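You operate a simulated robot arm through the tools that you are given. There is no shell and no other tool. Be economical: measure what you need, move in short steps, check, and stop when the job is done.

Carry out the task below with a simulated robot arm. There is one attempt and no reset: what you move stays moved.

## Task
Brew a small coffee with the gold capsule and serve it on the white saucer.
Fine: use the white cup under the spout, leave the lever locked and the drip tray pulled out.

The check looks at the end state, three seconds after you hand in, the way a careful person would. Anything else that was tipped, shoved, dropped, spilled or broken makes it a failure.

## Robot
A 6-joint arm with a two-finger parallel gripper, fixed in place. Base frame: the origin is at the foot of the arm, x ahead of it, y to its left, z up; the work surface is at about z = 710. Units: mm, degrees, N and s.
With the tool pointing down near the work surface it reaches from about 240 to 720 mm from the base axis. Its first joint turns from -66.0 to 66.0 degrees. Payload 2.45 kg.
The tool frame sits at the grasp point between the pads (the TCP): z along the fingers, y along the line on which they close. The tips reach 24 mm beyond it. Largest opening 68 mm; finger width 17, thickness 10; the body of the gripper, 40 by 70 mm, starts 41 mm behind the TCP.
Orientation is that of the tool frame in the base frame, as a unit quaternion [x, y, z, w]. With the fingers straight down and closing along the base's y, the tool's x points along the base's -x, its y along +y and its z along -z.

## Interface
- The arm moves only by the tool drive_tool. Its argument "rows" is a list of rows, each an object (a shift or turn left out is 0, a gripper value left out holds the last) with "travel": the shift along the tool's x, y, z in mm, a list of three; "turn": the turn, a rotation vector about the tool's x, y, z in degrees, a list of three. In form: [{"travel": [dx, dy, dz], "turn": [ax, ay, az]}, ...]. A call has 1 to 12 rows; each row is the pose to reach, as a shift and turn from the pose commanded when the call began, along the tool's axes at that moment. "gripper" is the finger opening in mm, from 0 to 68, set as the call begins (left out, the last holds). A row lasts 0.2 s, in which the tool goes at most 50 mm and 8.6 degrees; a call with a longer step from one row to the next is refused whole, and so is a gripper value outside its range. Where a pose cannot be reached the arm comes as near as it can. A force on the tool above 90 N (or 10 N above the force at the start of the call, whichever is more), or a blocked arm, ends the call early, and 0.2 s more pass. Each finger travels about 108 mm/s and halts on what it meets, pressing with about 40 N; the grip force reading is that of the motor and also rises with nothing between the fingers. The clock runs only during rows and for 0.2 s after the last one: add rows that repeat a pose to give the fingers time. It gives the time, the measured TCP pose, the force on the tool (base axes), the opening and the grip force at its end, in the units of the frame above (readings bear some noise).
- Cameras (640 x 400 px; columns grow to the right, rows downward): "scene" is fixed at [165.7, 409.2, 1470]; the picture's right is [-0.78, -0.62, 0.00], its down [-0.33, 0.42, -0.85] and it looks along [0.53, -0.66, -0.53] (base axes); focal length 286 px, centre (320, 200). "wrist" rides on the gripper at [-32, 0, -39] in the tool frame; the picture's right is [0.00, -1.00, 0.00], its down [0.97, 0.00, -0.24] and it looks along [0.24, 0.00, 0.97] (tool axes); focal length 218 px, centre (320, 200). There is no depth. A picture from a camera that has moved, and an enlarged one, comes with that camera's place and axes in the base frame and with its lens.
- capture(camera): a new picture of that camera. No time passes.
- zoom(camera, box): a new picture of the part [left, top, right, bottom] of that camera's present view, enlarged. No time passes.
- finish_job(): hands the job in; it is judged then, once.

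Work in short steps. Places have to be worked out from the pictures, the camera data and where the tool is seen: move nearer, look again, correct. Check each grasp and each placing, and mend what went wrong. You have 120 turns and 76 pictures in all, those below and enlarged ones among them. Open the gripper and draw the arm clear of the work before you hand the job in, unless the task says otherwise; then end with one line.

The tools are called after "Emit:" as a command line: name --argument value ..., lists and objects as JSON in quotes. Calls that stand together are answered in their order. drive_tool: Moves the arm, as the interface text tells. Its arguments: {"type":"object","properties":{"rows":{"type":"array","items":{"type":"object","properties":{"travel":{"type":"array","items":{"type":"number"}},"turn":{"type":"array","items":{"type":"number"}}}}},"gripper":{"type":"number"}},"required":["rows"]} The other tools are called the same way: capture (camera) takes a picture; zoom (camera, box) takes an enlarged picture of a part of a camera's view; finish_job () hands the job in.

At the start:

```text
t: 0.0
ee_pos: [422.8, -209.6, 1189.8]
orientation: [0.0, 1.0, 0.0, 0.0]
ft_force: [-0.8, 1.0, 0.0]
grip_width: 68.0
grasp_force: 0.1
```

scene: 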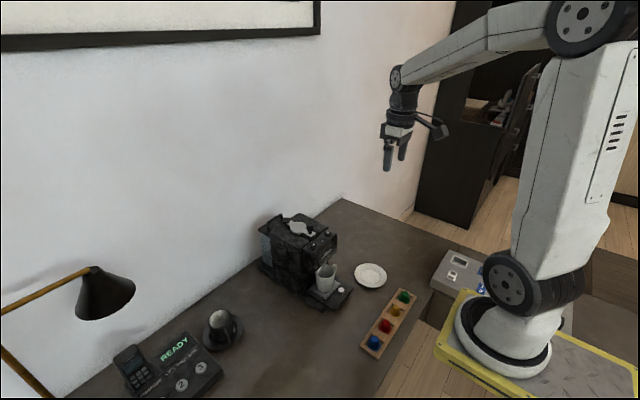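
wrist: 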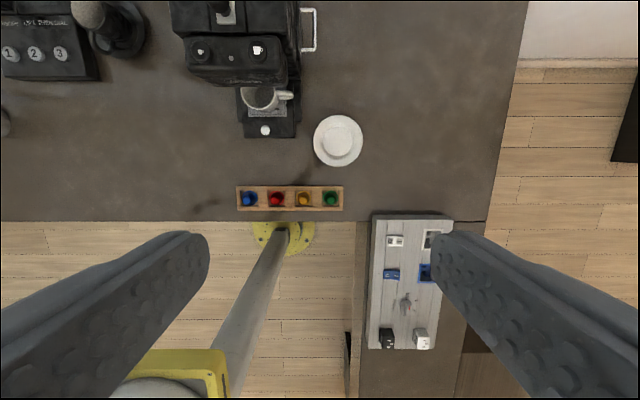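

I start by looking closely at the machine, the capsules and the cups.

Emit:
zoom --camera "scene" --box '[240, 195, 440, 320]'

Emit:
zoom --camera "wrist" --box '[160, 0, 380, 220]'

Emit:
zoom --camera "scene" --box '[90, 290, 260, 400]'

```text
3.20 times, centred on (340, 258) of scene
camera zoom: at [165.7, 409.2, 1470.0], right [-0.78, -0.62, 0.0], down [-0.33, 0.42, -0.85], along [0.53, -0.66, -0.53], focal length 917 px, centre (256, 16)
```

zoom: 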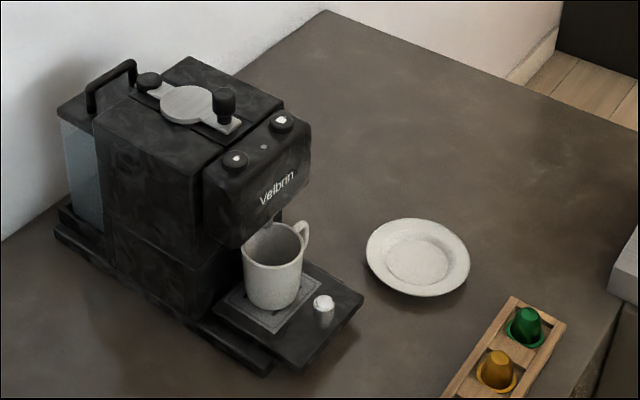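

```text
1.82 times, centred on (270, 110) of wrist
camera zoom: at [455.6, -210.0, 1229.2], right [0.0, -1.0, 0.0], down [-0.97, 0.0, 0.24], along [-0.24, 0.0, -0.97], focal length 397 px, centre (411, 364)
```

zoom: 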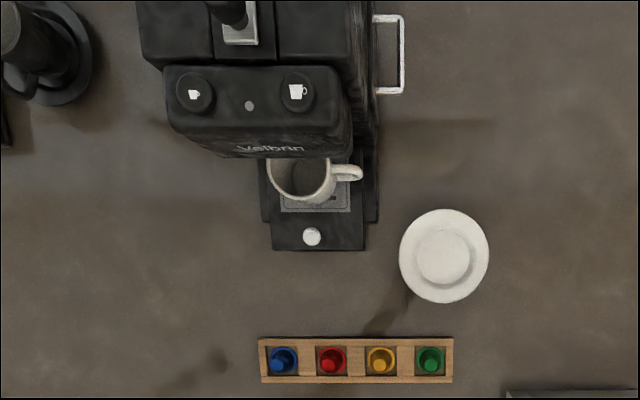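

```text
3.64 times, centred on (175, 345) of scene
camera zoom: at [165.7, 409.2, 1470.0], right [-0.78, -0.62, 0.0], down [-0.33, 0.42, -0.85], along [0.53, -0.66, -0.53], focal length 1042 px, centre (847, -327)
```

zoom: 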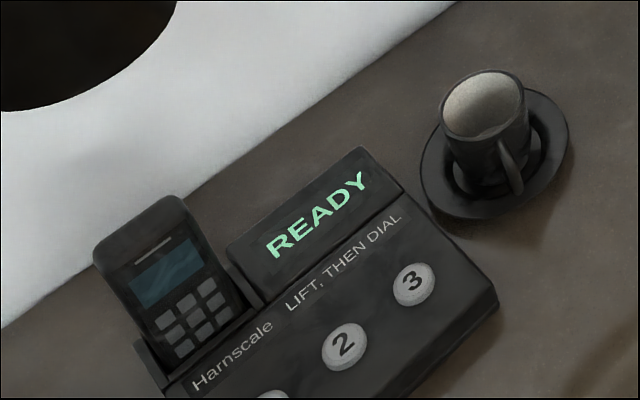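

The arm is high and clear. I tilt the tool forward to see the machine's front and top.

Emit:
drive_tool --rows '[{"travel": [10, 20, 10], "turn": [0, -8, 0]}, {"travel": [20, 40, 20], "turn": [0, -16, 0]}, {"travel": [30, 60, 30], "turn": [0, -24, 0]}, {"travel": [40, 80, 40], "turn": [0, -32, 0]}, {"travel": [50, 100, 50], "turn": [0, -40, 0]}, {"travel": [60, 100, 60], "turn": [0, -45, 0]}, {"travel": [60, 100, 60], "turn": [0, -45, 0]}]'

Emit:
capture --camera "wrist"

```text
t: 1.6
ee_pos: [397.9, -138.9, 1152.2]
orientation: [0.0, 0.924, 0.0, 0.382]
ft_force: [-0.1, 0.3, 0.4]
grip_width: 67.9
grasp_force: 0.0
out of reach, approached as far as the arm can: row 4, 5, 6, 7
```

```text
70 pictures are left
camera wrist: at [395.3, -140.3, 1202.8], right [0.0, -1.0, 0.0], down [-0.86, 0.0, -0.52], along [0.52, 0.0, -0.86], focal length 218 px, centre (320, 200)
```

wrist: 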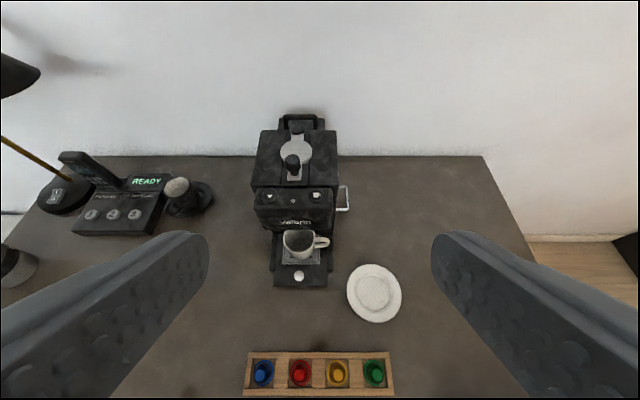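

Emit:
zoom --camera "wrist" --box '[230, 100, 410, 300]'

Emit:
zoom --camera "wrist" --box '[240, 340, 400, 400]'

```text
2.00 times, centred on (320, 200) of wrist
camera zoom: at [395.3, -140.3, 1202.8], right [0.0, -1.0, 0.0], down [-0.86, 0.0, -0.52], along [0.52, 0.0, -0.86], focal length 436 px, centre (320, 200)
```

zoom: 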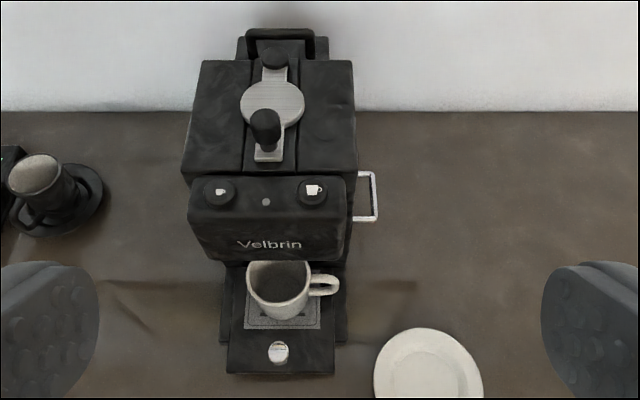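

```text
4.00 times, centred on (320, 370) of wrist
camera zoom: at [395.3, -140.3, 1202.8], right [0.0, -1.0, 0.0], down [-0.86, 0.0, -0.52], along [0.52, 0.0, -0.86], focal length 873 px, centre (320, -480)
```

zoom: 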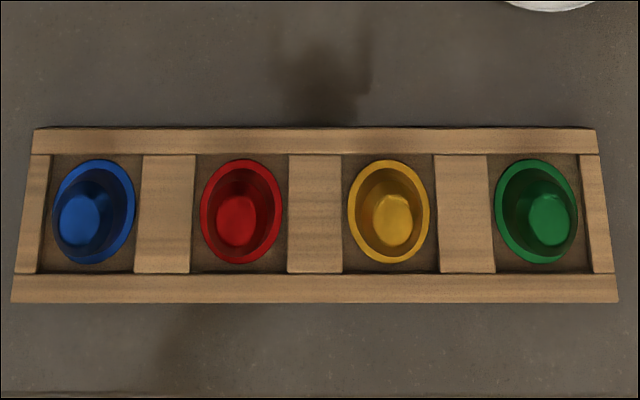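

I read the left (small cup) button at about (568,-67,931) and the lever knob near (624,-96,935). I now go above the machine to see the lever mechanism.

Emit:
drive_tool --rows '[{"travel": [-14, 7, 20], "turn": [0, 7.5, 0]}, {"travel": [-28, 14, 40], "turn": [0, 15, 0]}, {"travel": [-42, 21, 60], "turn": [0, 22.5, 0]}, {"travel": [-56, 28, 80], "turn": [0, 30, 0]}, {"travel": [-70, 35, 100], "turn": [0, 37.5, 0]}, {"travel": [-85, 42, 116], "turn": [0, 45, 0]}, {"travel": [-85, 42, 116], "turn": [0, 45, 0]}]'

Emit:
capture --camera "wrist"

```text
t: 3.2
ee_pos: [543.0, -98.5, 1128.4]
orientation: [0.0, 1.0, -0.001, 0.0]
ft_force: [1.1, -0.7, -0.3]
grip_width: 68.1
grasp_force: 0.1
```

```text
67 pictures are left
camera wrist: at [576.2, -98.7, 1168.7], right [0.0, -1.0, 0.0], down [-0.97, 0.0, 0.24], along [-0.24, 0.0, -0.97], focal length 218 px, centre (320, 200)
```

wrist: 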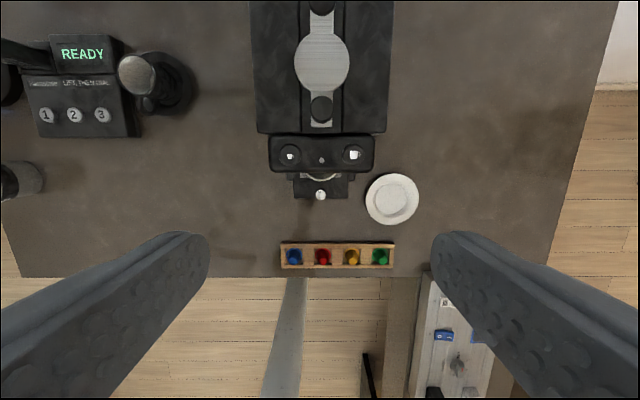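

Emit:
zoom --camera "wrist" --box '[230, 0, 430, 230]'

```text
1.74 times, centred on (330, 115) of wrist
camera zoom: at [576.2, -98.7, 1168.7], right [0.0, -1.0, 0.0], down [-0.97, 0.0, 0.24], along [-0.24, 0.0, -0.97], focal length 380 px, centre (303, 348)
```

zoom: 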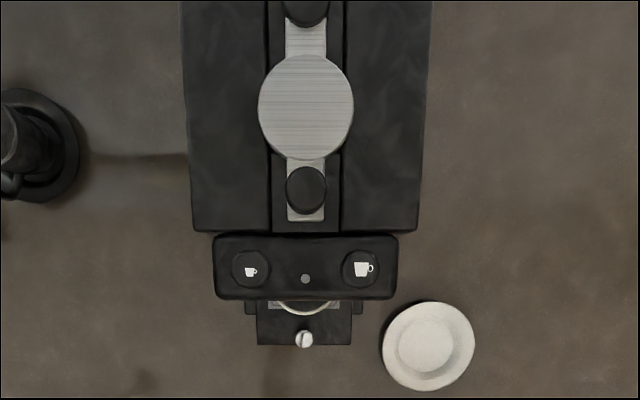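

Emit:
zoom --camera "scene" --box '[255, 205, 345, 265]'

Emit:
zoom --camera "scene" --box '[300, 250, 370, 310]'

```text
6.67 times, centred on (300, 235) of scene
camera zoom: at [165.7, 409.2, 1470.0], right [-0.78, -0.62, 0.0], down [-0.33, 0.42, -0.85], along [0.53, -0.66, -0.53], focal length 1910 px, centre (453, -33)
```

zoom: 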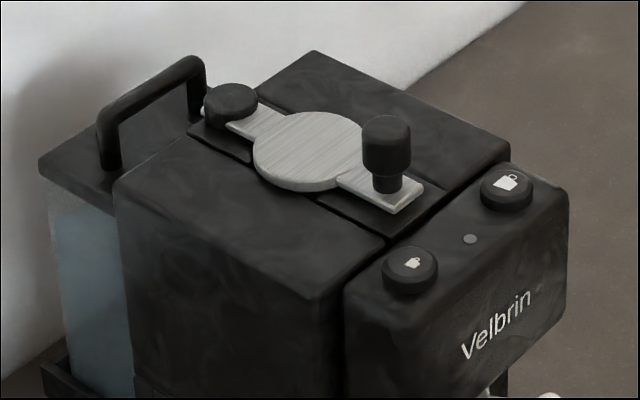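

```text
6.67 times, centred on (335, 280) of scene
camera zoom: at [165.7, 409.2, 1470.0], right [-0.78, -0.62, 0.0], down [-0.33, 0.42, -0.85], along [0.53, -0.66, -0.53], focal length 1910 px, centre (220, -333)
```

zoom: 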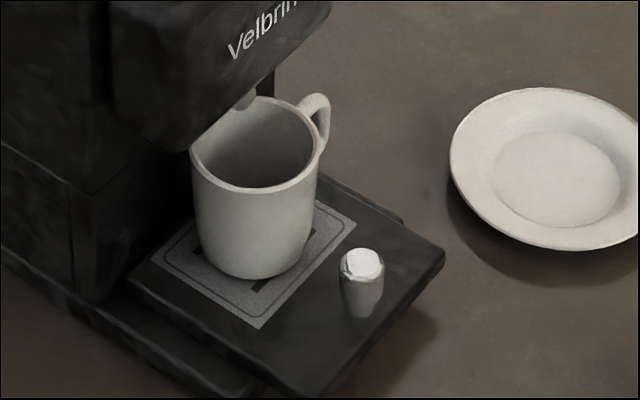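

The lever seems to swivel on a rear pin, with its knob upright at the front. I back off and lower the camera to look at the spout, cup and tray from the front.

Emit:
drive_tool --rows '[{"travel": [30, 0, 10], "turn": [0, -8, 0]}, {"travel": [60, 0, 30], "turn": [0, -16, 0]}, {"travel": [90, 0, 60], "turn": [0, -24, 0]}, {"travel": [115, 0, 95], "turn": [0, -32, 0]}, {"travel": [130, 0, 130], "turn": [0, -40, 0]}, {"travel": [140, 0, 165], "turn": [0, -48, 0]}, {"travel": [140, 0, 200], "turn": [0, -56, 0]}, {"travel": [140, 0, 220], "turn": [0, -60, 0]}, {"travel": [140, 0, 220], "turn": [0, -60, 0]}]'

Emit:
capture --camera "wrist"

```text
t: 5.2
ee_pos: [453.1, -141.6, 1014.1]
orientation: [0.001, 0.866, 0.004, 0.499]
ft_force: [-0.4, -0.2, -0.2]
grip_width: 68.2
grasp_force: 0.0
out of reach, approached as far as the arm can: row 4, 5, 6, 7, 8, 9
```

```text
63 pictures are left
camera wrist: at [436.9, -143.8, 1062.2], right [0.0, -1.0, -0.01], down [-0.69, 0.0, -0.72], along [0.72, 0.01, -0.69], focal length 218 px, centre (320, 200)
```

wrist: 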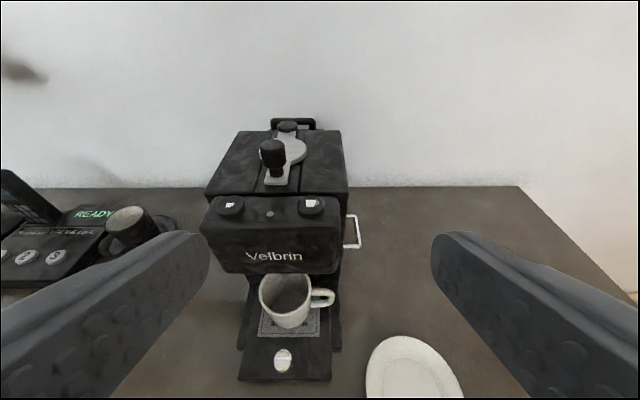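

Cup sits on the grid under the head. I swing round to the right (-y) side to see the silver bracket and the tray.

Emit:
drive_tool --rows '[{"travel": [-1, -24, 6], "turn": [0, 7.5, 0]}, {"travel": [-3, -48, 12], "turn": [0, 15, 0]}, {"travel": [-4, -72, 18], "turn": [0, 22.5, 0]}, {"travel": [-5, -96, 24], "turn": [0, 30, 0]}, {"travel": [-7, -120, 30], "turn": [0, 37.5, 0]}, {"travel": [-8, -144, 36], "turn": [0, 45, 0]}, {"travel": [-10, -168, 42], "turn": [0, 52.5, 0]}, {"travel": [-11, -189, 48], "turn": [0, 60, 0]}]'

Emit:
drive_tool --rows '[{"travel": [0, -5, 0], "turn": [-8, 0, 0]}, {"travel": [0, -10, 0], "turn": [-16, 0, 0]}, {"travel": [0, -15, 0], "turn": [-24, 0, 0]}, {"travel": [0, -20, 0], "turn": [-32, 0, 0]}, {"travel": [0, -25, 0], "turn": [-40, 0, 0]}, {"travel": [0, -30, 0], "turn": [-48, 0, 0]}, {"travel": [0, -35, 10], "turn": [-52, 0, 0]}]'

Emit:
capture --camera "wrist"

```text
t: 7.0
ee_pos: [502.1, -330.2, 997.0]
orientation: [0.0, 1.0, -0.001, -0.001]
ft_force: [0.4, 1.0, 1.0]
grip_width: 68.0
grasp_force: 0.1
```

```text
t: 8.6
ee_pos: [502.2, -367.0, 986.6]
orientation: [0.0, 0.899, 0.439, 0.0]
ft_force: [0.5, -0.1, 0.8]
grip_width: 68.2
grasp_force: 0.0
```

```text
62 pictures are left
camera wrist: at [535.3, -397.7, 1011.6], right [0.0, -0.61, -0.79], down [-0.97, -0.19, 0.15], along [-0.24, 0.77, -0.6], focal length 218 px, centre (320, 200)
```

wrist: 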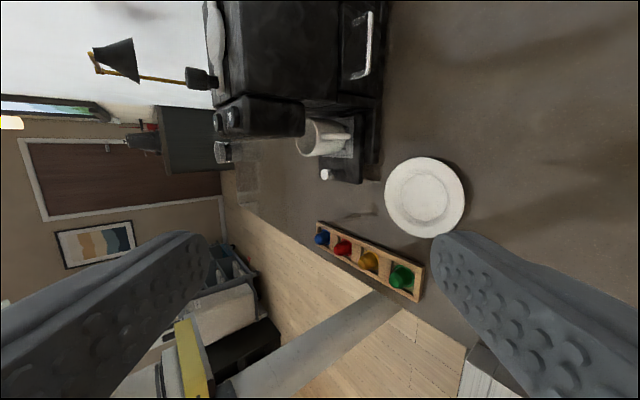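

Emit:
zoom --camera "wrist" --box '[200, 0, 400, 200]'

```text
2.00 times, centred on (300, 100) of wrist
camera zoom: at [535.3, -397.7, 1011.6], right [0.0, -0.61, -0.79], down [-0.97, -0.19, 0.15], along [-0.24, 0.77, -0.6], focal length 436 px, centre (360, 400)
```

zoom: 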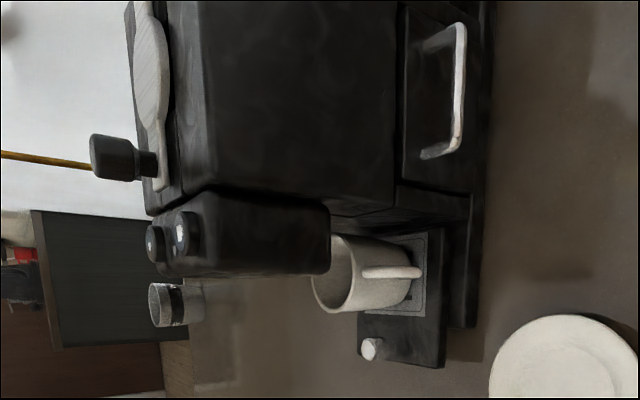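

Emit:
zoom --camera "wrist" --box '[290, 80, 390, 200]'

```text
3.33 times, centred on (340, 140) of wrist
camera zoom: at [535.3, -397.7, 1011.6], right [0.0, -0.61, -0.79], down [-0.97, -0.19, 0.15], along [-0.24, 0.77, -0.6], focal length 728 px, centre (253, 400)
```

zoom: 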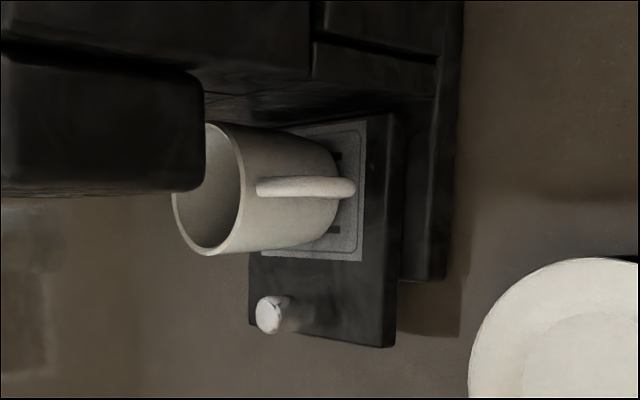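

The side handle is a closed bin drawer, and the tray runs x≈475–583 with the cup at about (553,-98), spout near x≈560. The lever knob is at about (609,-100), top z≈966. I go upright above it.

Emit:
drive_tool --rows '[{"travel": [0, 19, 7], "turn": [7.5, 0, 0]}, {"travel": [0, 38, 14], "turn": [15, 0, 0]}, {"travel": [0, 57, 21], "turn": [22.5, 0, 0]}, {"travel": [0, 76, 28], "turn": [30, 0, 0]}, {"travel": [0, 95, 35], "turn": [37.5, 0, 0]}, {"travel": [0, 114, 42], "turn": [45, 0, 0]}, {"travel": [0, 131, 46], "turn": [52, 0, 0]}, {"travel": [0, 131, 46], "turn": [52, 0, 0]}]'

Emit:
drive_tool --rows '[{"travel": [-27, 37, 0]}, {"travel": [-54, 75, 0]}, {"travel": [-81, 112, 0]}, {"travel": [-107, 150, 0]}, {"travel": [-107, 150, 20]}, {"travel": [-107, 150, 20]}]'

Emit:
capture --camera "wrist"

Emit:
zoom --camera "scene" --box '[230, 130, 390, 250]'

```text
t: 10.4
ee_pos: [502.2, -249.8, 1062.9]
orientation: [0.0, 1.0, -0.001, 0.001]
ft_force: [0.4, 0.3, -0.5]
grip_width: 68.0
grasp_force: 0.1
```

```text
t: 11.8
ee_pos: [608.6, -97.3, 1041.9]
orientation: [0.0, 1.0, 0.0, 0.001]
ft_force: [0.0, 1.0, 0.8]
grip_width: 68.2
grasp_force: 0.0
```

```text
59 pictures are left
camera wrist: at [641.8, -98.0, 1082.0], right [0.0, -1.0, 0.0], down [-0.97, 0.0, 0.24], along [-0.24, 0.0, -0.97], focal length 218 px, centre (320, 200)
```

wrist: 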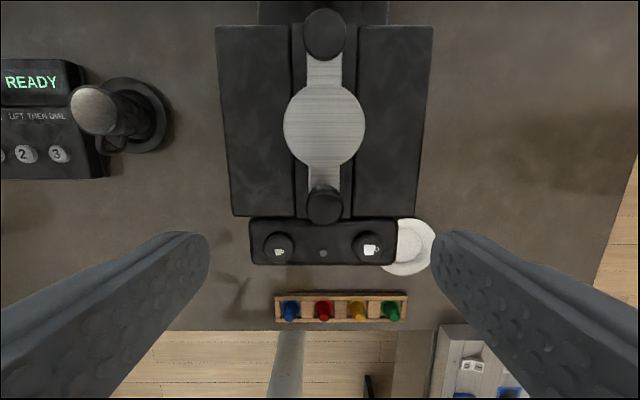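

```text
3.33 times, centred on (310, 190) of scene
camera zoom: at [165.7, 409.2, 1470.0], right [-0.78, -0.62, 0.0], down [-0.33, 0.42, -0.85], along [0.53, -0.66, -0.53], focal length 955 px, centre (353, 233)
```

zoom: 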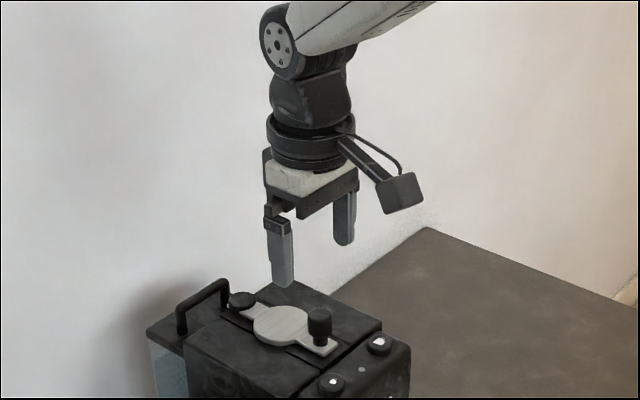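

Knob measured at (610,-101). I descend around it with the fingers open.

Emit:
drive_tool --rows '[{"travel": [-1.5, -3.5, 25]}, {"travel": [-1.5, -3.5, 50]}, {"travel": [-1.5, -3.5, 70]}, {"travel": [-1.5, -3.5, 82]}, {"travel": [-1.5, -3.5, 82]}]'

Emit:
drive_tool --gripper 15 --rows '[{"travel": [0, 0, 0]}, {"travel": [0, 0, 0]}, {"travel": [0, 0, 0]}]'

Emit:
zoom --camera "scene" --box '[255, 180, 355, 265]'

```text
t: 13.0
ee_pos: [609.8, -103.3, 959.5]
orientation: [0.0, 1.0, 0.0, 0.001]
ft_force: [-0.4, -0.1, -0.2]
grip_width: 68.2
grasp_force: 0.1
```

```text
t: 13.8
ee_pos: [611.3, -102.4, 959.1]
orientation: [0.0, 1.0, 0.0, -0.001]
ft_force: [0.3, -0.7, -1.5]
grip_width: 21.7
grasp_force: 38.5
```

```text
4.71 times, centred on (305, 222) of scene
camera zoom: at [165.7, 409.2, 1470.0], right [-0.78, -0.62, 0.0], down [-0.33, 0.42, -0.85], along [0.53, -0.66, -0.53], focal length 1348 px, centre (391, 94)
```

zoom: 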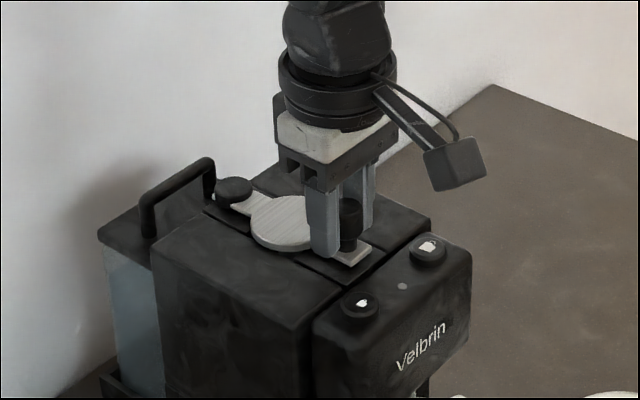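

Knob gripped (21.7 mm). I test a small sideways swing toward +y and watch the force.

Emit:
drive_tool --rows '[{"travel": [0, 3, 0]}, {"travel": [0, 6, 0]}, {"travel": [0, 6, 0]}]'

```text
t: 14.6
ee_pos: [611.2, -99.5, 958.0]
orientation: [0.0, 1.0, -0.001, -0.001]
ft_force: [-1.8, -29.9, -3.5]
grip_width: 21.6
grasp_force: 38.2
```

Resisted at 30 N on the +y side. I try the other way.

Emit:
drive_tool --rows '[{"travel": [0, -4, 0]}, {"travel": [0, -8, 0]}, {"travel": [0, -12, 0]}, {"travel": [0, -12, 0]}]'

```text
t: 15.6
ee_pos: [610.8, -107.5, 960.3]
orientation: [-0.001, 1.0, -0.001, 0.0]
ft_force: [0.2, 2.6, -4.8]
grip_width: 21.2
grasp_force: 38.3
```

It moves freely toward -y, so it is a swivel lever. I follow the arc (pivot ≈ (700,-101), radius 90) to about 20°.

Emit:
drive_tool --rows '[{"travel": [-1, -8, 0]}, {"travel": [-3, -16, 0]}, {"travel": [-5.4, -24, 0]}, {"travel": [-5.4, -24, 0]}]'

Emit:
zoom --camera "scene" --box '[255, 180, 355, 265]'

```text
t: 16.6
ee_pos: [617.5, -133.6, 959.9]
orientation: [-0.001, 1.0, 0.0, 0.001]
ft_force: [-1.2, 2.3, 0.4]
grip_width: 21.4
grasp_force: 38.5
```

```text
4.71 times, centred on (305, 222) of scene
camera zoom: at [165.7, 409.2, 1470.0], right [-0.78, -0.62, 0.0], down [-0.33, 0.42, -0.85], along [0.53, -0.66, -0.53], focal length 1348 px, centre (391, 94)
```

zoom: 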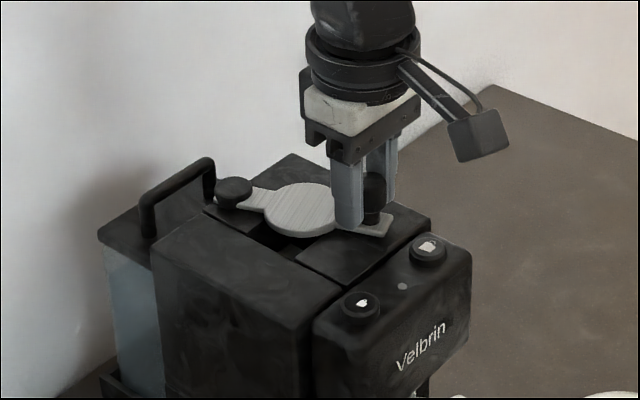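

The slot is being uncovered. I continue the swing to about 60°, turning the gripper with the lever.

Emit:
drive_tool --rows '[{"travel": [-5.1, -11.5, 0], "turn": [0, 0, -8]}, {"travel": [-11.8, -22.1, 0], "turn": [0, 0, -16]}, {"travel": [-19.9, -31.7, 0], "turn": [0, 0, -24]}, {"travel": [-29.2, -40.1, 0], "turn": [0, 0, -32]}, {"travel": [-39.6, -47.1, 0], "turn": [0, 0, -40]}, {"travel": [-39.6, -47.1, 0], "turn": [0, 0, -40]}]'

Emit:
zoom --camera "scene" --box '[255, 180, 355, 265]'

```text
t: 18.0
ee_pos: [657.3, -179.6, 959.2]
orientation: [-0.342, 0.94, 0.0, 0.0]
ft_force: [1.7, -2.2, -1.2]
grip_width: 21.5
grasp_force: 38.8
```

```text
4.71 times, centred on (305, 222) of scene
camera zoom: at [165.8, 409.1, 1470.0], right [-0.78, -0.62, 0.0], down [-0.33, 0.42, -0.85], along [0.53, -0.66, -0.53], focal length 1348 px, centre (391, 94)
```

zoom: 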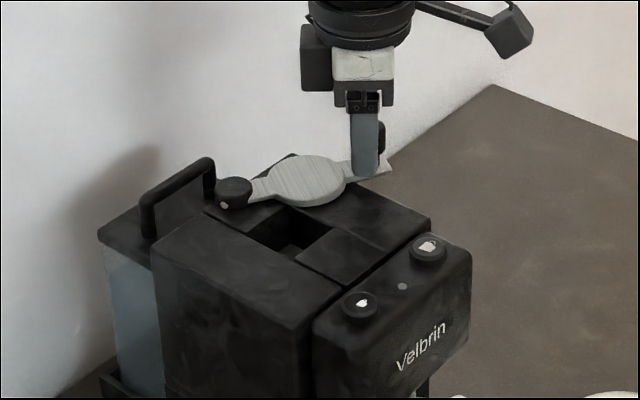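

Hole visible. I push on to the open stop, as far as reach allows.

Emit:
drive_tool --rows '[{"travel": [-2.4, -5.9, 0], "turn": [0, 0, -4]}, {"travel": [-5.1, -11.5, 0], "turn": [0, 0, -8]}, {"travel": [-8.3, -16.9, 0], "turn": [0, 0, -12]}, {"travel": [-11.8, -22.1, 0], "turn": [0, 0, -16]}, {"travel": [-15.7, -27, 0], "turn": [0, 0, -20]}, {"travel": [-15.7, -27, 0], "turn": [0, 0, -20]}]'

Emit:
zoom --camera "scene" --box '[255, 180, 355, 265]'

```text
t: 19.4
ee_pos: [685.3, -191.6, 960.3]
orientation: [-0.5, 0.866, -0.002, 0.0]
ft_force: [-1.5, -12.8, -3.4]
grip_width: 21.3
grasp_force: 38.5
```

```text
4.71 times, centred on (305, 222) of scene
camera zoom: at [165.8, 408.8, 1470.1], right [-0.78, -0.62, 0.0], down [-0.33, 0.42, -0.85], along [0.53, -0.66, -0.53], focal length 1348 px, centre (391, 94)
```

zoom: 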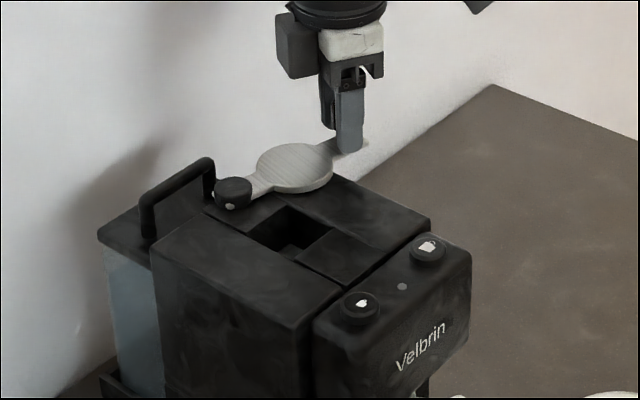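

The hole is fully exposed, so I release the knob and rise straight up.

Emit:
drive_tool --gripper 60 --rows '[{"travel": [0, 0, 0]}, {"travel": [0, 0, 0]}, {"travel": [0, 0, -25]}, {"travel": [0, 0, -50]}, {"travel": [0, 0, -80]}, {"travel": [0, 0, -80]}]'

```text
t: 20.8
ee_pos: [685.8, -190.8, 1040.0]
orientation: [-0.5, 0.866, -0.001, 0.0]
ft_force: [0.0, -0.5, -0.5]
grip_width: 60.0
grasp_force: 0.0
```

Emit:
drive_tool --rows '[{"travel": [-4, 15, -3], "turn": [0, 0, 7.5]}, {"travel": [-9, 30, -5], "turn": [0, 0, 15]}, {"travel": [-13, 45, -8], "turn": [0, 0, 22.5]}, {"travel": [-18, 60, -10], "turn": [0, 0, 30]}, {"travel": [-22, 75, -13], "turn": [0, 0, 37.5]}, {"travel": [-26, 90, -15], "turn": [0, 0, 45]}, {"travel": [-31, 105, -18], "turn": [0, 0, 52.5]}, {"travel": [-35, 119.5, -20], "turn": [0, 0, 60]}, {"travel": [-35, 119.5, -20], "turn": [0, 0, 60]}]'

Emit:
zoom --camera "wrist" --box '[200, 0, 460, 270]'

```text
t: 22.8
ee_pos: [599.6, -99.9, 1060.6]
orientation: [0.001, 1.0, 0.0, 0.001]
ft_force: [0.4, 0.3, -0.1]
grip_width: 60.0
grasp_force: 0.1
```

```text
1.48 times, centred on (330, 135) of wrist
camera zoom: at [631.8, -101.3, 1100.3], right [0.0, -1.0, 0.0], down [-0.97, 0.0, 0.24], along [-0.24, 0.0, -0.97], focal length 323 px, centre (305, 296)
```

zoom: 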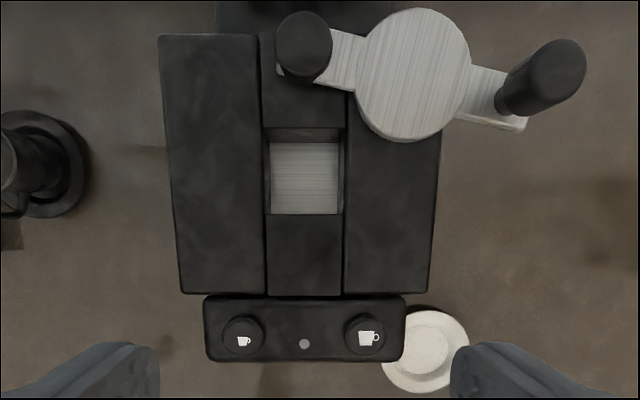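

Slot measured about 39 mm square centred at (653,-101), floor silver at z≈900. The gold capsule is near (334,-170), so I go above it for a close look.

Emit:
drive_tool --rows '[{"travel": [45, -10, 0]}, {"travel": [90, -25, 0]}, {"travel": [135, -40, 0]}, {"travel": [175, -55, 15]}, {"travel": [210, -65, 45]}, {"travel": [235, -70, 85]}, {"travel": [245, -70, 130]}, {"travel": [250, -70, 175]}, {"travel": [255, -70, 190]}, {"travel": [255, -70, 190]}]'

Emit:
capture --camera "wrist"

Emit:
zoom --camera "scene" --box '[360, 270, 430, 360]'

```text
t: 25.0
ee_pos: [343.5, -172.5, 870.4]
orientation: [0.001, 1.0, -0.001, -0.001]
ft_force: [0.1, -0.2, -0.7]
grip_width: 59.8
grasp_force: 0.0
```

```text
52 pictures are left
camera wrist: at [376.6, -172.5, 909.6], right [0.0, -1.0, 0.0], down [-0.97, 0.0, 0.24], along [-0.24, 0.0, -0.97], focal length 218 px, centre (320, 200)
```

wrist: 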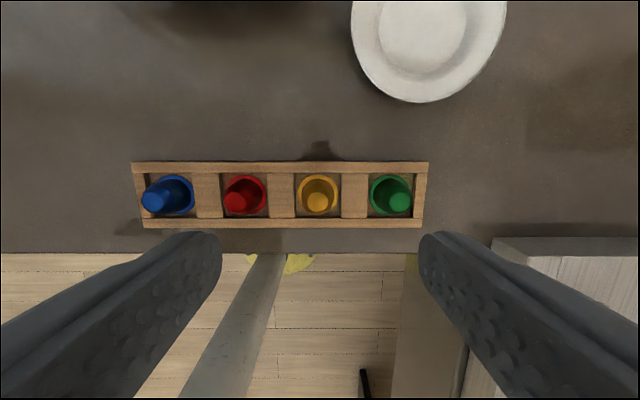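

```text
4.44 times, centred on (395, 315) of scene
camera zoom: at [165.7, 409.2, 1470.0], right [-0.78, -0.62, 0.0], down [-0.33, 0.42, -0.85], along [0.53, -0.66, -0.53], focal length 1273 px, centre (-13, -311)
```

zoom: 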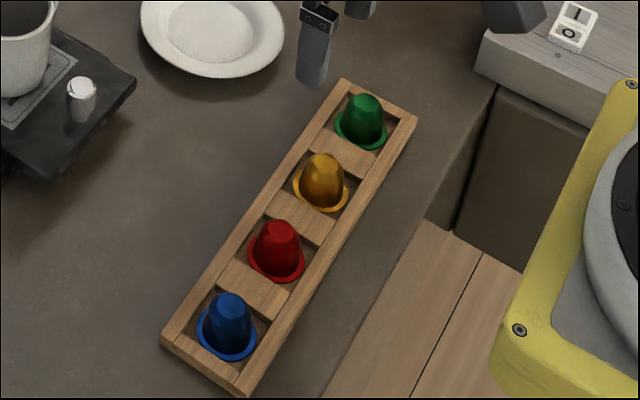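

Gold capsule stands narrow end up at about (334.5,-171), top z≈745. I descend over it and grip its upper body.

Emit:
drive_tool --rows '[{"travel": [9, 1, 40]}, {"travel": [9, 1, 70]}, {"travel": [9, 1, 95]}, {"travel": [9, 1, 105]}, {"travel": [9, 1, 105]}]'

Emit:
zoom --camera "scene" --box '[360, 260, 440, 350]'

Emit:
capture --camera "wrist"

```text
t: 26.2
ee_pos: [335.7, -172.0, 765.3]
orientation: [0.0, 1.0, 0.0, 0.0]
ft_force: [0.2, 0.4, 0.2]
grip_width: 59.9
grasp_force: 0.1
```

```text
4.44 times, centred on (400, 305) of scene
camera zoom: at [165.7, 409.2, 1470.0], right [-0.78, -0.62, 0.0], down [-0.33, 0.42, -0.85], along [0.53, -0.66, -0.53], focal length 1273 px, centre (-36, -267)
```

zoom: 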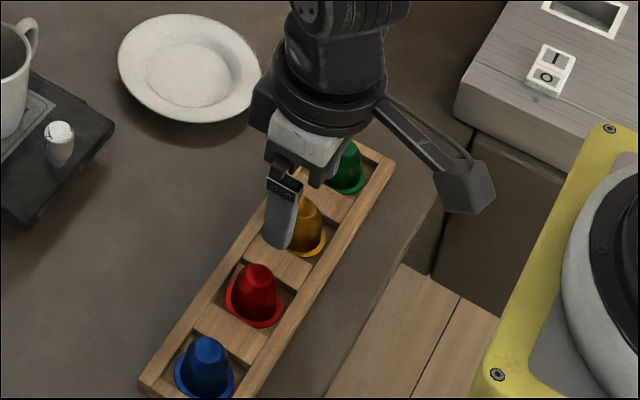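

```text
49 pictures are left
camera wrist: at [368.7, -171.5, 804.6], right [0.0, -1.0, 0.0], down [-0.97, 0.0, 0.24], along [-0.24, 0.0, -0.97], focal length 218 px, centre (320, 200)
```

wrist: 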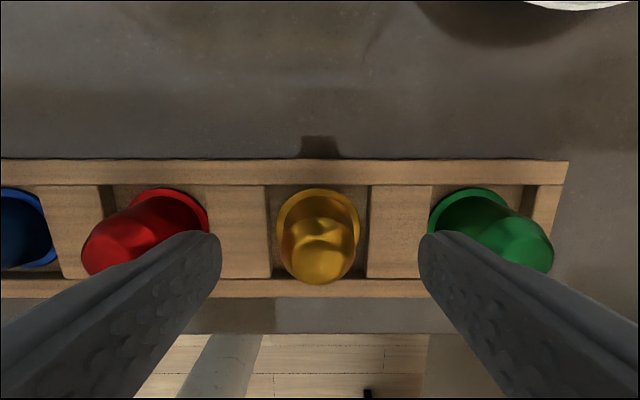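

Aligned. I lower 11 mm more and close on the capsule.

Emit:
drive_tool --rows '[{"travel": [1, 1, 6]}, {"travel": [1, 1, 11]}, {"travel": [1, 1, 11]}]'

Emit:
drive_tool --gripper 12 --rows '[{"travel": [0, 0, 0]}, {"travel": [0, 0, 0]}, {"travel": [0, 0, 0]}]'

```text
t: 27.0
ee_pos: [334.8, -169.1, 752.7]
orientation: [0.0, 1.0, -0.001, 0.001]
ft_force: [0.6, -1.1, -0.4]
grip_width: 60.2
grasp_force: 0.0
```

```text
t: 27.8
ee_pos: [334.6, -169.5, 753.3]
orientation: [0.001, 1.0, 0.0, 0.0]
ft_force: [0.5, -0.3, -0.5]
grip_width: 16.6
grasp_force: 35.4
```

It stopped at 16.6 mm, thinner than I expected, so I lift a little and check.

Emit:
drive_tool --rows '[{"travel": [0, 0, -10]}, {"travel": [0, 0, -25]}, {"travel": [0, 0, -40]}, {"travel": [0, 0, -40]}]'

Emit:
zoom --camera "scene" --box '[360, 240, 440, 340]'

Emit:
zoom --camera "wrist" --box '[220, 150, 420, 350]'

```text
t: 28.8
ee_pos: [334.1, -168.9, 792.0]
orientation: [0.0, 1.0, -0.001, 0.0]
ft_force: [-1.0, -0.3, -0.4]
grip_width: 16.5
grasp_force: 35.0
```

```text
4.00 times, centred on (400, 290) of scene
camera zoom: at [165.7, 409.2, 1470.0], right [-0.78, -0.62, 0.0], down [-0.33, 0.42, -0.85], along [0.53, -0.66, -0.53], focal length 1146 px, centre (0, -160)
```

zoom: 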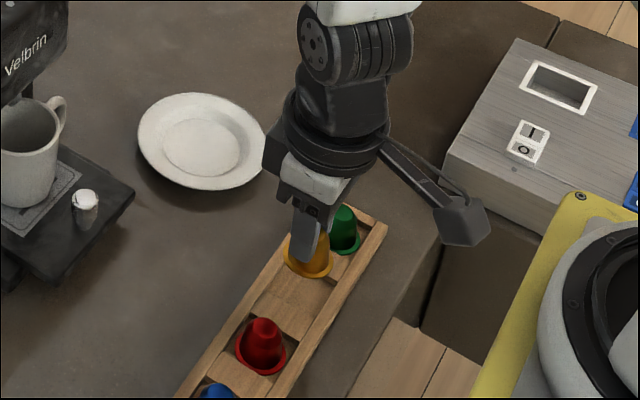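

```text
2.00 times, centred on (320, 250) of wrist
camera zoom: at [366.6, -170.0, 832.9], right [0.0, -1.0, 0.0], down [-0.97, 0.0, 0.24], along [-0.24, 0.0, -0.97], focal length 436 px, centre (320, 100)
```

zoom: 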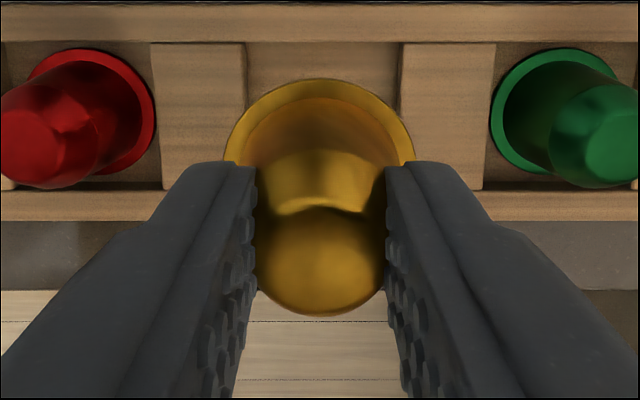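

Capsule is held, rim about 14 mm below the fingertips. I raise it high and carry it over the slot.

Emit:
drive_tool --rows '[{"travel": [0, 0, -40]}, {"travel": [0, 0, -85]}, {"travel": [-10, 2, -130]}, {"travel": [-25, 5, -175]}, {"travel": [-55, 12, -210]}, {"travel": [-95, 20, -230]}, {"travel": [-140, 30, -230]}, {"travel": [-185, 40, -230]}, {"travel": [-230, 50, -230]}, {"travel": [-275, 60, -230]}, {"travel": [-308, 67, -230]}, {"travel": [-319, 67, -230]}]'

Emit:
drive_tool --rows '[{"travel": [0, 0, 0]}]'

Emit:
capture --camera "wrist"

```text
t: 31.4
ee_pos: [651.4, -102.2, 1024.3]
orientation: [0.0, 1.0, 0.0, 0.0]
ft_force: [0.5, 0.3, 0.1]
grip_width: 16.2
grasp_force: 35.6
```

```text
t: 31.8
ee_pos: [651.5, -102.1, 1023.9]
orientation: [0.0, 1.0, 0.0, 0.0]
ft_force: [-0.4, 0.5, -0.1]
grip_width: 16.0
grasp_force: 35.3
```

```text
46 pictures are left
camera wrist: at [684.0, -103.1, 1064.0], right [0.0, -1.0, 0.0], down [-0.97, 0.0, 0.24], along [-0.24, 0.0, -0.97], focal length 218 px, centre (320, 200)
```

wrist: 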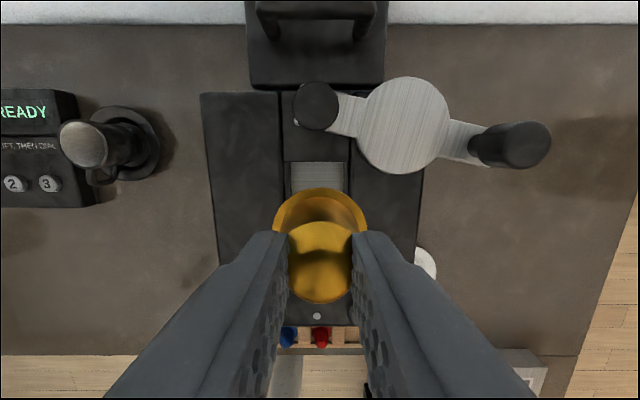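

Slot centre reads (653.5,-101.2), capsule rim about (649.5,-102.5). I correct by +3.5/+1.2 mm and descend to just above.

Emit:
drive_tool --rows '[{"travel": [-3.5, 1.2, 15]}, {"travel": [-3.5, 1.2, 35]}, {"travel": [-3.5, 1.2, 55]}, {"travel": [-3.5, 1.2, 55]}]'

Emit:
zoom --camera "wrist" --box '[220, 50, 420, 350]'

Emit:
zoom --camera "scene" --box '[255, 180, 355, 265]'

```text
t: 32.8
ee_pos: [658.0, -99.8, 968.7]
orientation: [0.0, 1.0, 0.0, 0.001]
ft_force: [-0.6, 0.2, -0.1]
grip_width: 16.1
grasp_force: 35.2
```

```text
1.33 times, centred on (320, 200) of wrist
camera zoom: at [689.8, -101.2, 1008.1], right [0.0, -1.0, 0.0], down [-0.97, 0.0, 0.24], along [-0.24, 0.0, -0.97], focal length 291 px, centre (320, 200)
```

zoom: 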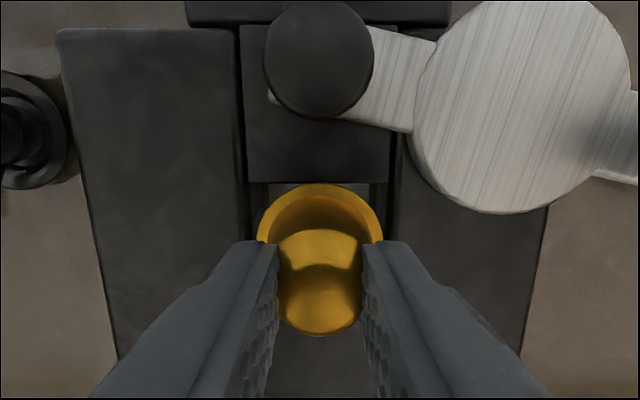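

```text
4.71 times, centred on (305, 222) of scene
camera zoom: at [165.7, 409.2, 1470.0], right [-0.78, -0.62, 0.0], down [-0.33, 0.42, -0.85], along [0.53, -0.66, -0.53], focal length 1348 px, centre (391, 94)
```

zoom: 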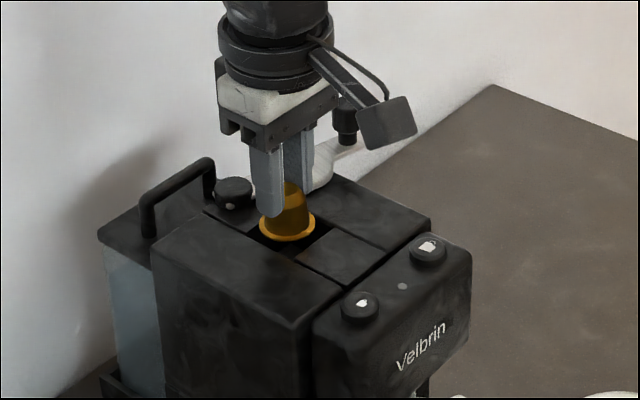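

Rim is at surface level, y centred, x about 2 mm too far. I shift back and lower into the slot.

Emit:
drive_tool --rows '[{"travel": [2, 0, 0]}, {"travel": [2, 0, 5]}, {"travel": [2, 0, 10]}, {"travel": [2, 0, 14]}, {"travel": [2, 0, 14]}]'

Emit:
zoom --camera "scene" --box '[265, 190, 325, 250]'

```text
t: 34.0
ee_pos: [655.5, -100.6, 954.9]
orientation: [0.0, 1.0, 0.0, 0.001]
ft_force: [-0.4, -0.7, 0.3]
grip_width: 16.0
grasp_force: 34.8
```

```text
6.67 times, centred on (295, 220) of scene
camera zoom: at [165.7, 409.2, 1470.0], right [-0.78, -0.62, 0.0], down [-0.33, 0.42, -0.85], along [0.53, -0.66, -0.53], focal length 1910 px, centre (487, 67)
```

zoom: 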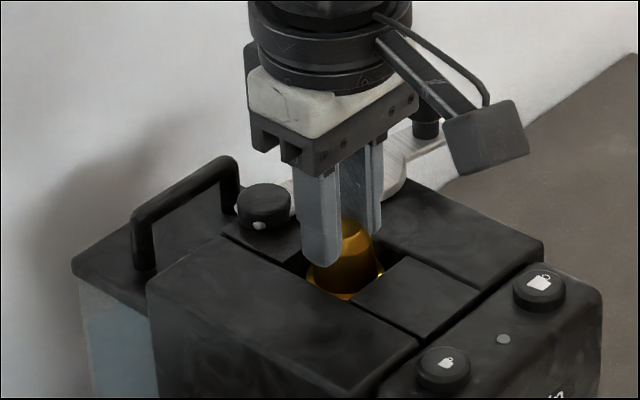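

It is in the slot without contact. The finger pair (≈36 mm) also fits the 41 mm slot, so I lower 9 mm more and will open just slightly.

Emit:
drive_tool --rows '[{"travel": [0, 0, 3]}, {"travel": [0, 0, 6]}, {"travel": [0, 0, 9]}, {"travel": [0, 0, 9]}]'

Emit:
drive_tool --gripper 20 --rows '[{"travel": [0, 0, 0]}, {"travel": [0, 0, 0]}, {"travel": [0, 0, -8]}, {"travel": [0, 0, -20]}, {"travel": [0, 0, -40]}, {"travel": [0, 0, -80]}, {"travel": [0, 0, -80]}]'

Emit:
zoom --camera "scene" --box '[265, 190, 325, 250]'

```text
t: 35.0
ee_pos: [654.0, -101.1, 945.0]
orientation: [-0.001, 1.0, 0.0, 0.0]
ft_force: [1.1, 0.3, -1.0]
grip_width: 15.7
grasp_force: 35.3
```

```text
t: 36.6
ee_pos: [655.5, -98.3, 1025.5]
orientation: [-0.001, 1.0, -0.001, 0.0]
ft_force: [-0.3, 0.2, 0.2]
grip_width: 21.6
grasp_force: 19.6
```

```text
6.67 times, centred on (295, 220) of scene
camera zoom: at [165.7, 409.2, 1470.0], right [-0.78, -0.62, 0.0], down [-0.33, 0.42, -0.85], along [0.53, -0.66, -0.53], focal length 1910 px, centre (487, 67)
```

zoom: 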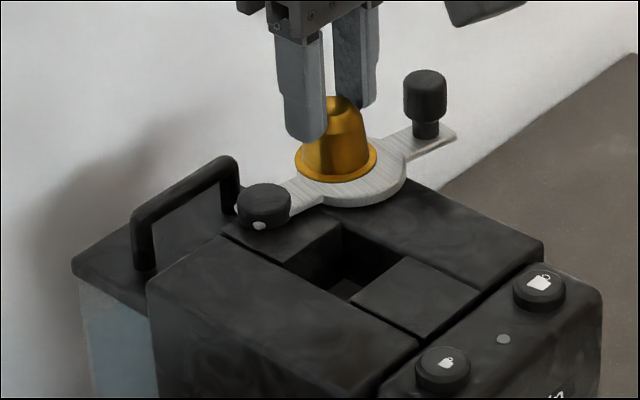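

The capsule is still held (body ≈21.6 mm). I check how it hangs before lowering it again.

Emit:
zoom --camera "wrist" --box '[220, 50, 420, 350]'

```text
1.33 times, centred on (320, 200) of wrist
camera zoom: at [687.7, -99.0, 1065.1], right [0.0, -1.0, 0.0], down [-0.97, 0.0, 0.24], along [-0.24, 0.0, -0.97], focal length 291 px, centre (320, 200)
```

zoom: 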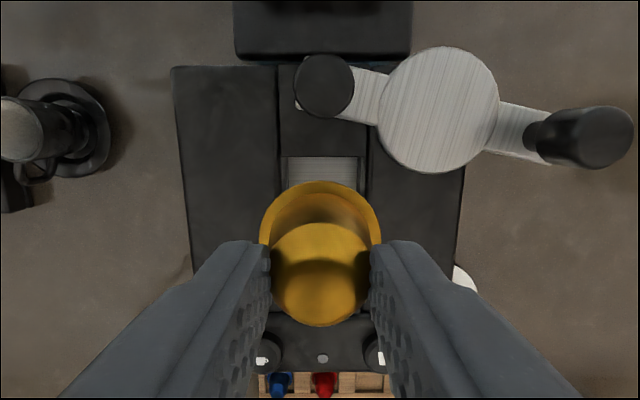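

The capsule slid to hang 23 mm below the tips, which suits a release from above the slot. I lower it centred (y −2 mm) to tips just above the surface.

Emit:
drive_tool --rows '[{"travel": [-0.5, -2, 20]}, {"travel": [-0.5, -2, 40]}, {"travel": [-0.5, -2, 50]}, {"travel": [-0.5, -2, 60]}, {"travel": [-0.5, -2, 70]}, {"travel": [-0.5, -2, 70]}]'

Emit:
zoom --camera "scene" --box '[265, 190, 325, 250]'

```text
t: 38.0
ee_pos: [656.0, -102.1, 955.6]
orientation: [0.0, 1.0, 0.0, 0.001]
ft_force: [0.1, -0.1, 0.4]
grip_width: 21.9
grasp_force: 6.7
```

```text
6.67 times, centred on (295, 220) of scene
camera zoom: at [165.7, 409.2, 1470.0], right [-0.78, -0.62, 0.0], down [-0.33, 0.42, -0.85], along [0.53, -0.66, -0.53], focal length 1910 px, centre (487, 67)
```

zoom: 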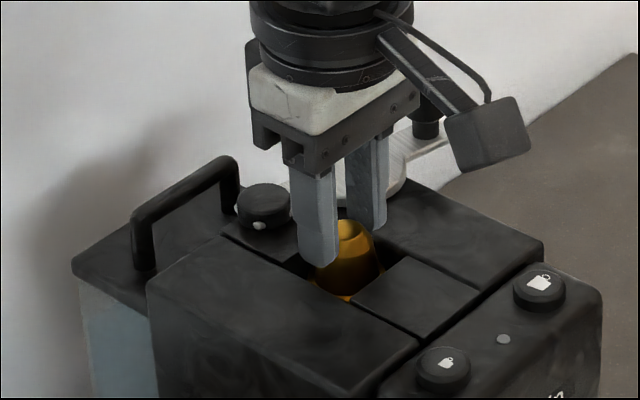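

Rim is well inside the slot and the tips are just above the surface. I open and withdraw upward.

Emit:
drive_tool --gripper 36 --rows '[{"travel": [0, 0, 0]}, {"travel": [0, 0, 0]}, {"travel": [0, 0, -20]}, {"travel": [0, 0, -50]}, {"travel": [40, 0, -90]}, {"travel": [50, 0, -100]}, {"travel": [50, 0, -100]}]'

Emit:
zoom --camera "wrist" --box '[200, 0, 460, 270]'

Emit:
zoom --camera "scene" --box '[265, 190, 325, 250]'

```text
refused: row 5 steps farther than a row can; nothing moved
```

```text
1.48 times, centred on (330, 135) of wrist
camera zoom: at [687.8, -102.7, 995.3], right [0.0, -1.0, 0.0], down [-0.97, 0.0, 0.24], along [-0.24, 0.0, -0.97], focal length 323 px, centre (305, 296)
```

zoom: 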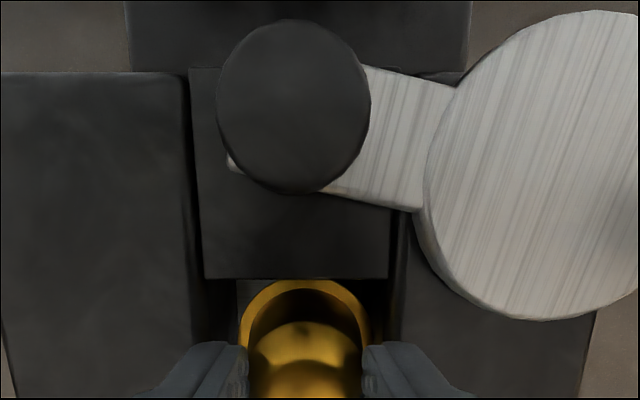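

```text
6.67 times, centred on (295, 220) of scene
camera zoom: at [165.7, 409.2, 1470.0], right [-0.78, -0.62, 0.0], down [-0.33, 0.42, -0.85], along [0.53, -0.66, -0.53], focal length 1910 px, centre (487, 67)
```

zoom: 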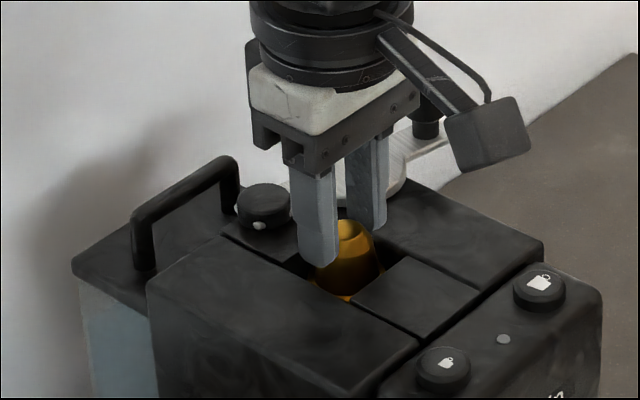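

That call was refused for one long step; I resend it with shorter steps.

Emit:
drive_tool --gripper 36 --rows '[{"travel": [0, 0, 0]}, {"travel": [0, 0, 0]}, {"travel": [0, 0, -20]}, {"travel": [0, 0, -50]}, {"travel": [15, 0, -80]}, {"travel": [40, 0, -100]}, {"travel": [50, 0, -100]}]'

Emit:
zoom --camera "wrist" --box '[200, 0, 460, 270]'

Emit:
zoom --camera "scene" --box '[265, 190, 325, 250]'

```text
t: 39.6
ee_pos: [604.4, -102.4, 1056.1]
orientation: [0.0, 1.0, 0.0, 0.001]
ft_force: [1.2, 0.4, 0.2]
grip_width: 36.0
grasp_force: 0.0
```

```text
1.48 times, centred on (330, 135) of wrist
camera zoom: at [636.9, -103.0, 1096.3], right [0.0, -1.0, 0.0], down [-0.97, 0.0, 0.24], along [-0.24, 0.0, -0.97], focal length 323 px, centre (305, 296)
```

zoom: 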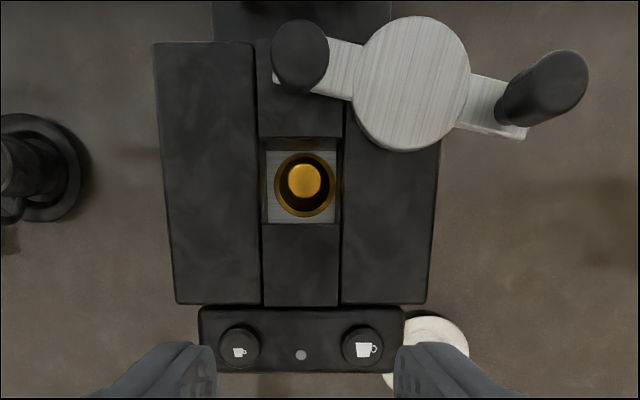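

```text
6.67 times, centred on (295, 220) of scene
camera zoom: at [165.7, 409.2, 1470.0], right [-0.78, -0.62, 0.0], down [-0.33, 0.42, -0.85], along [0.53, -0.66, -0.53], focal length 1910 px, centre (487, 67)
```

zoom: 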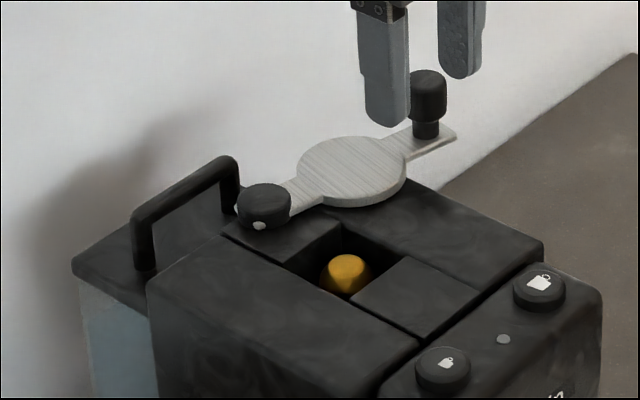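

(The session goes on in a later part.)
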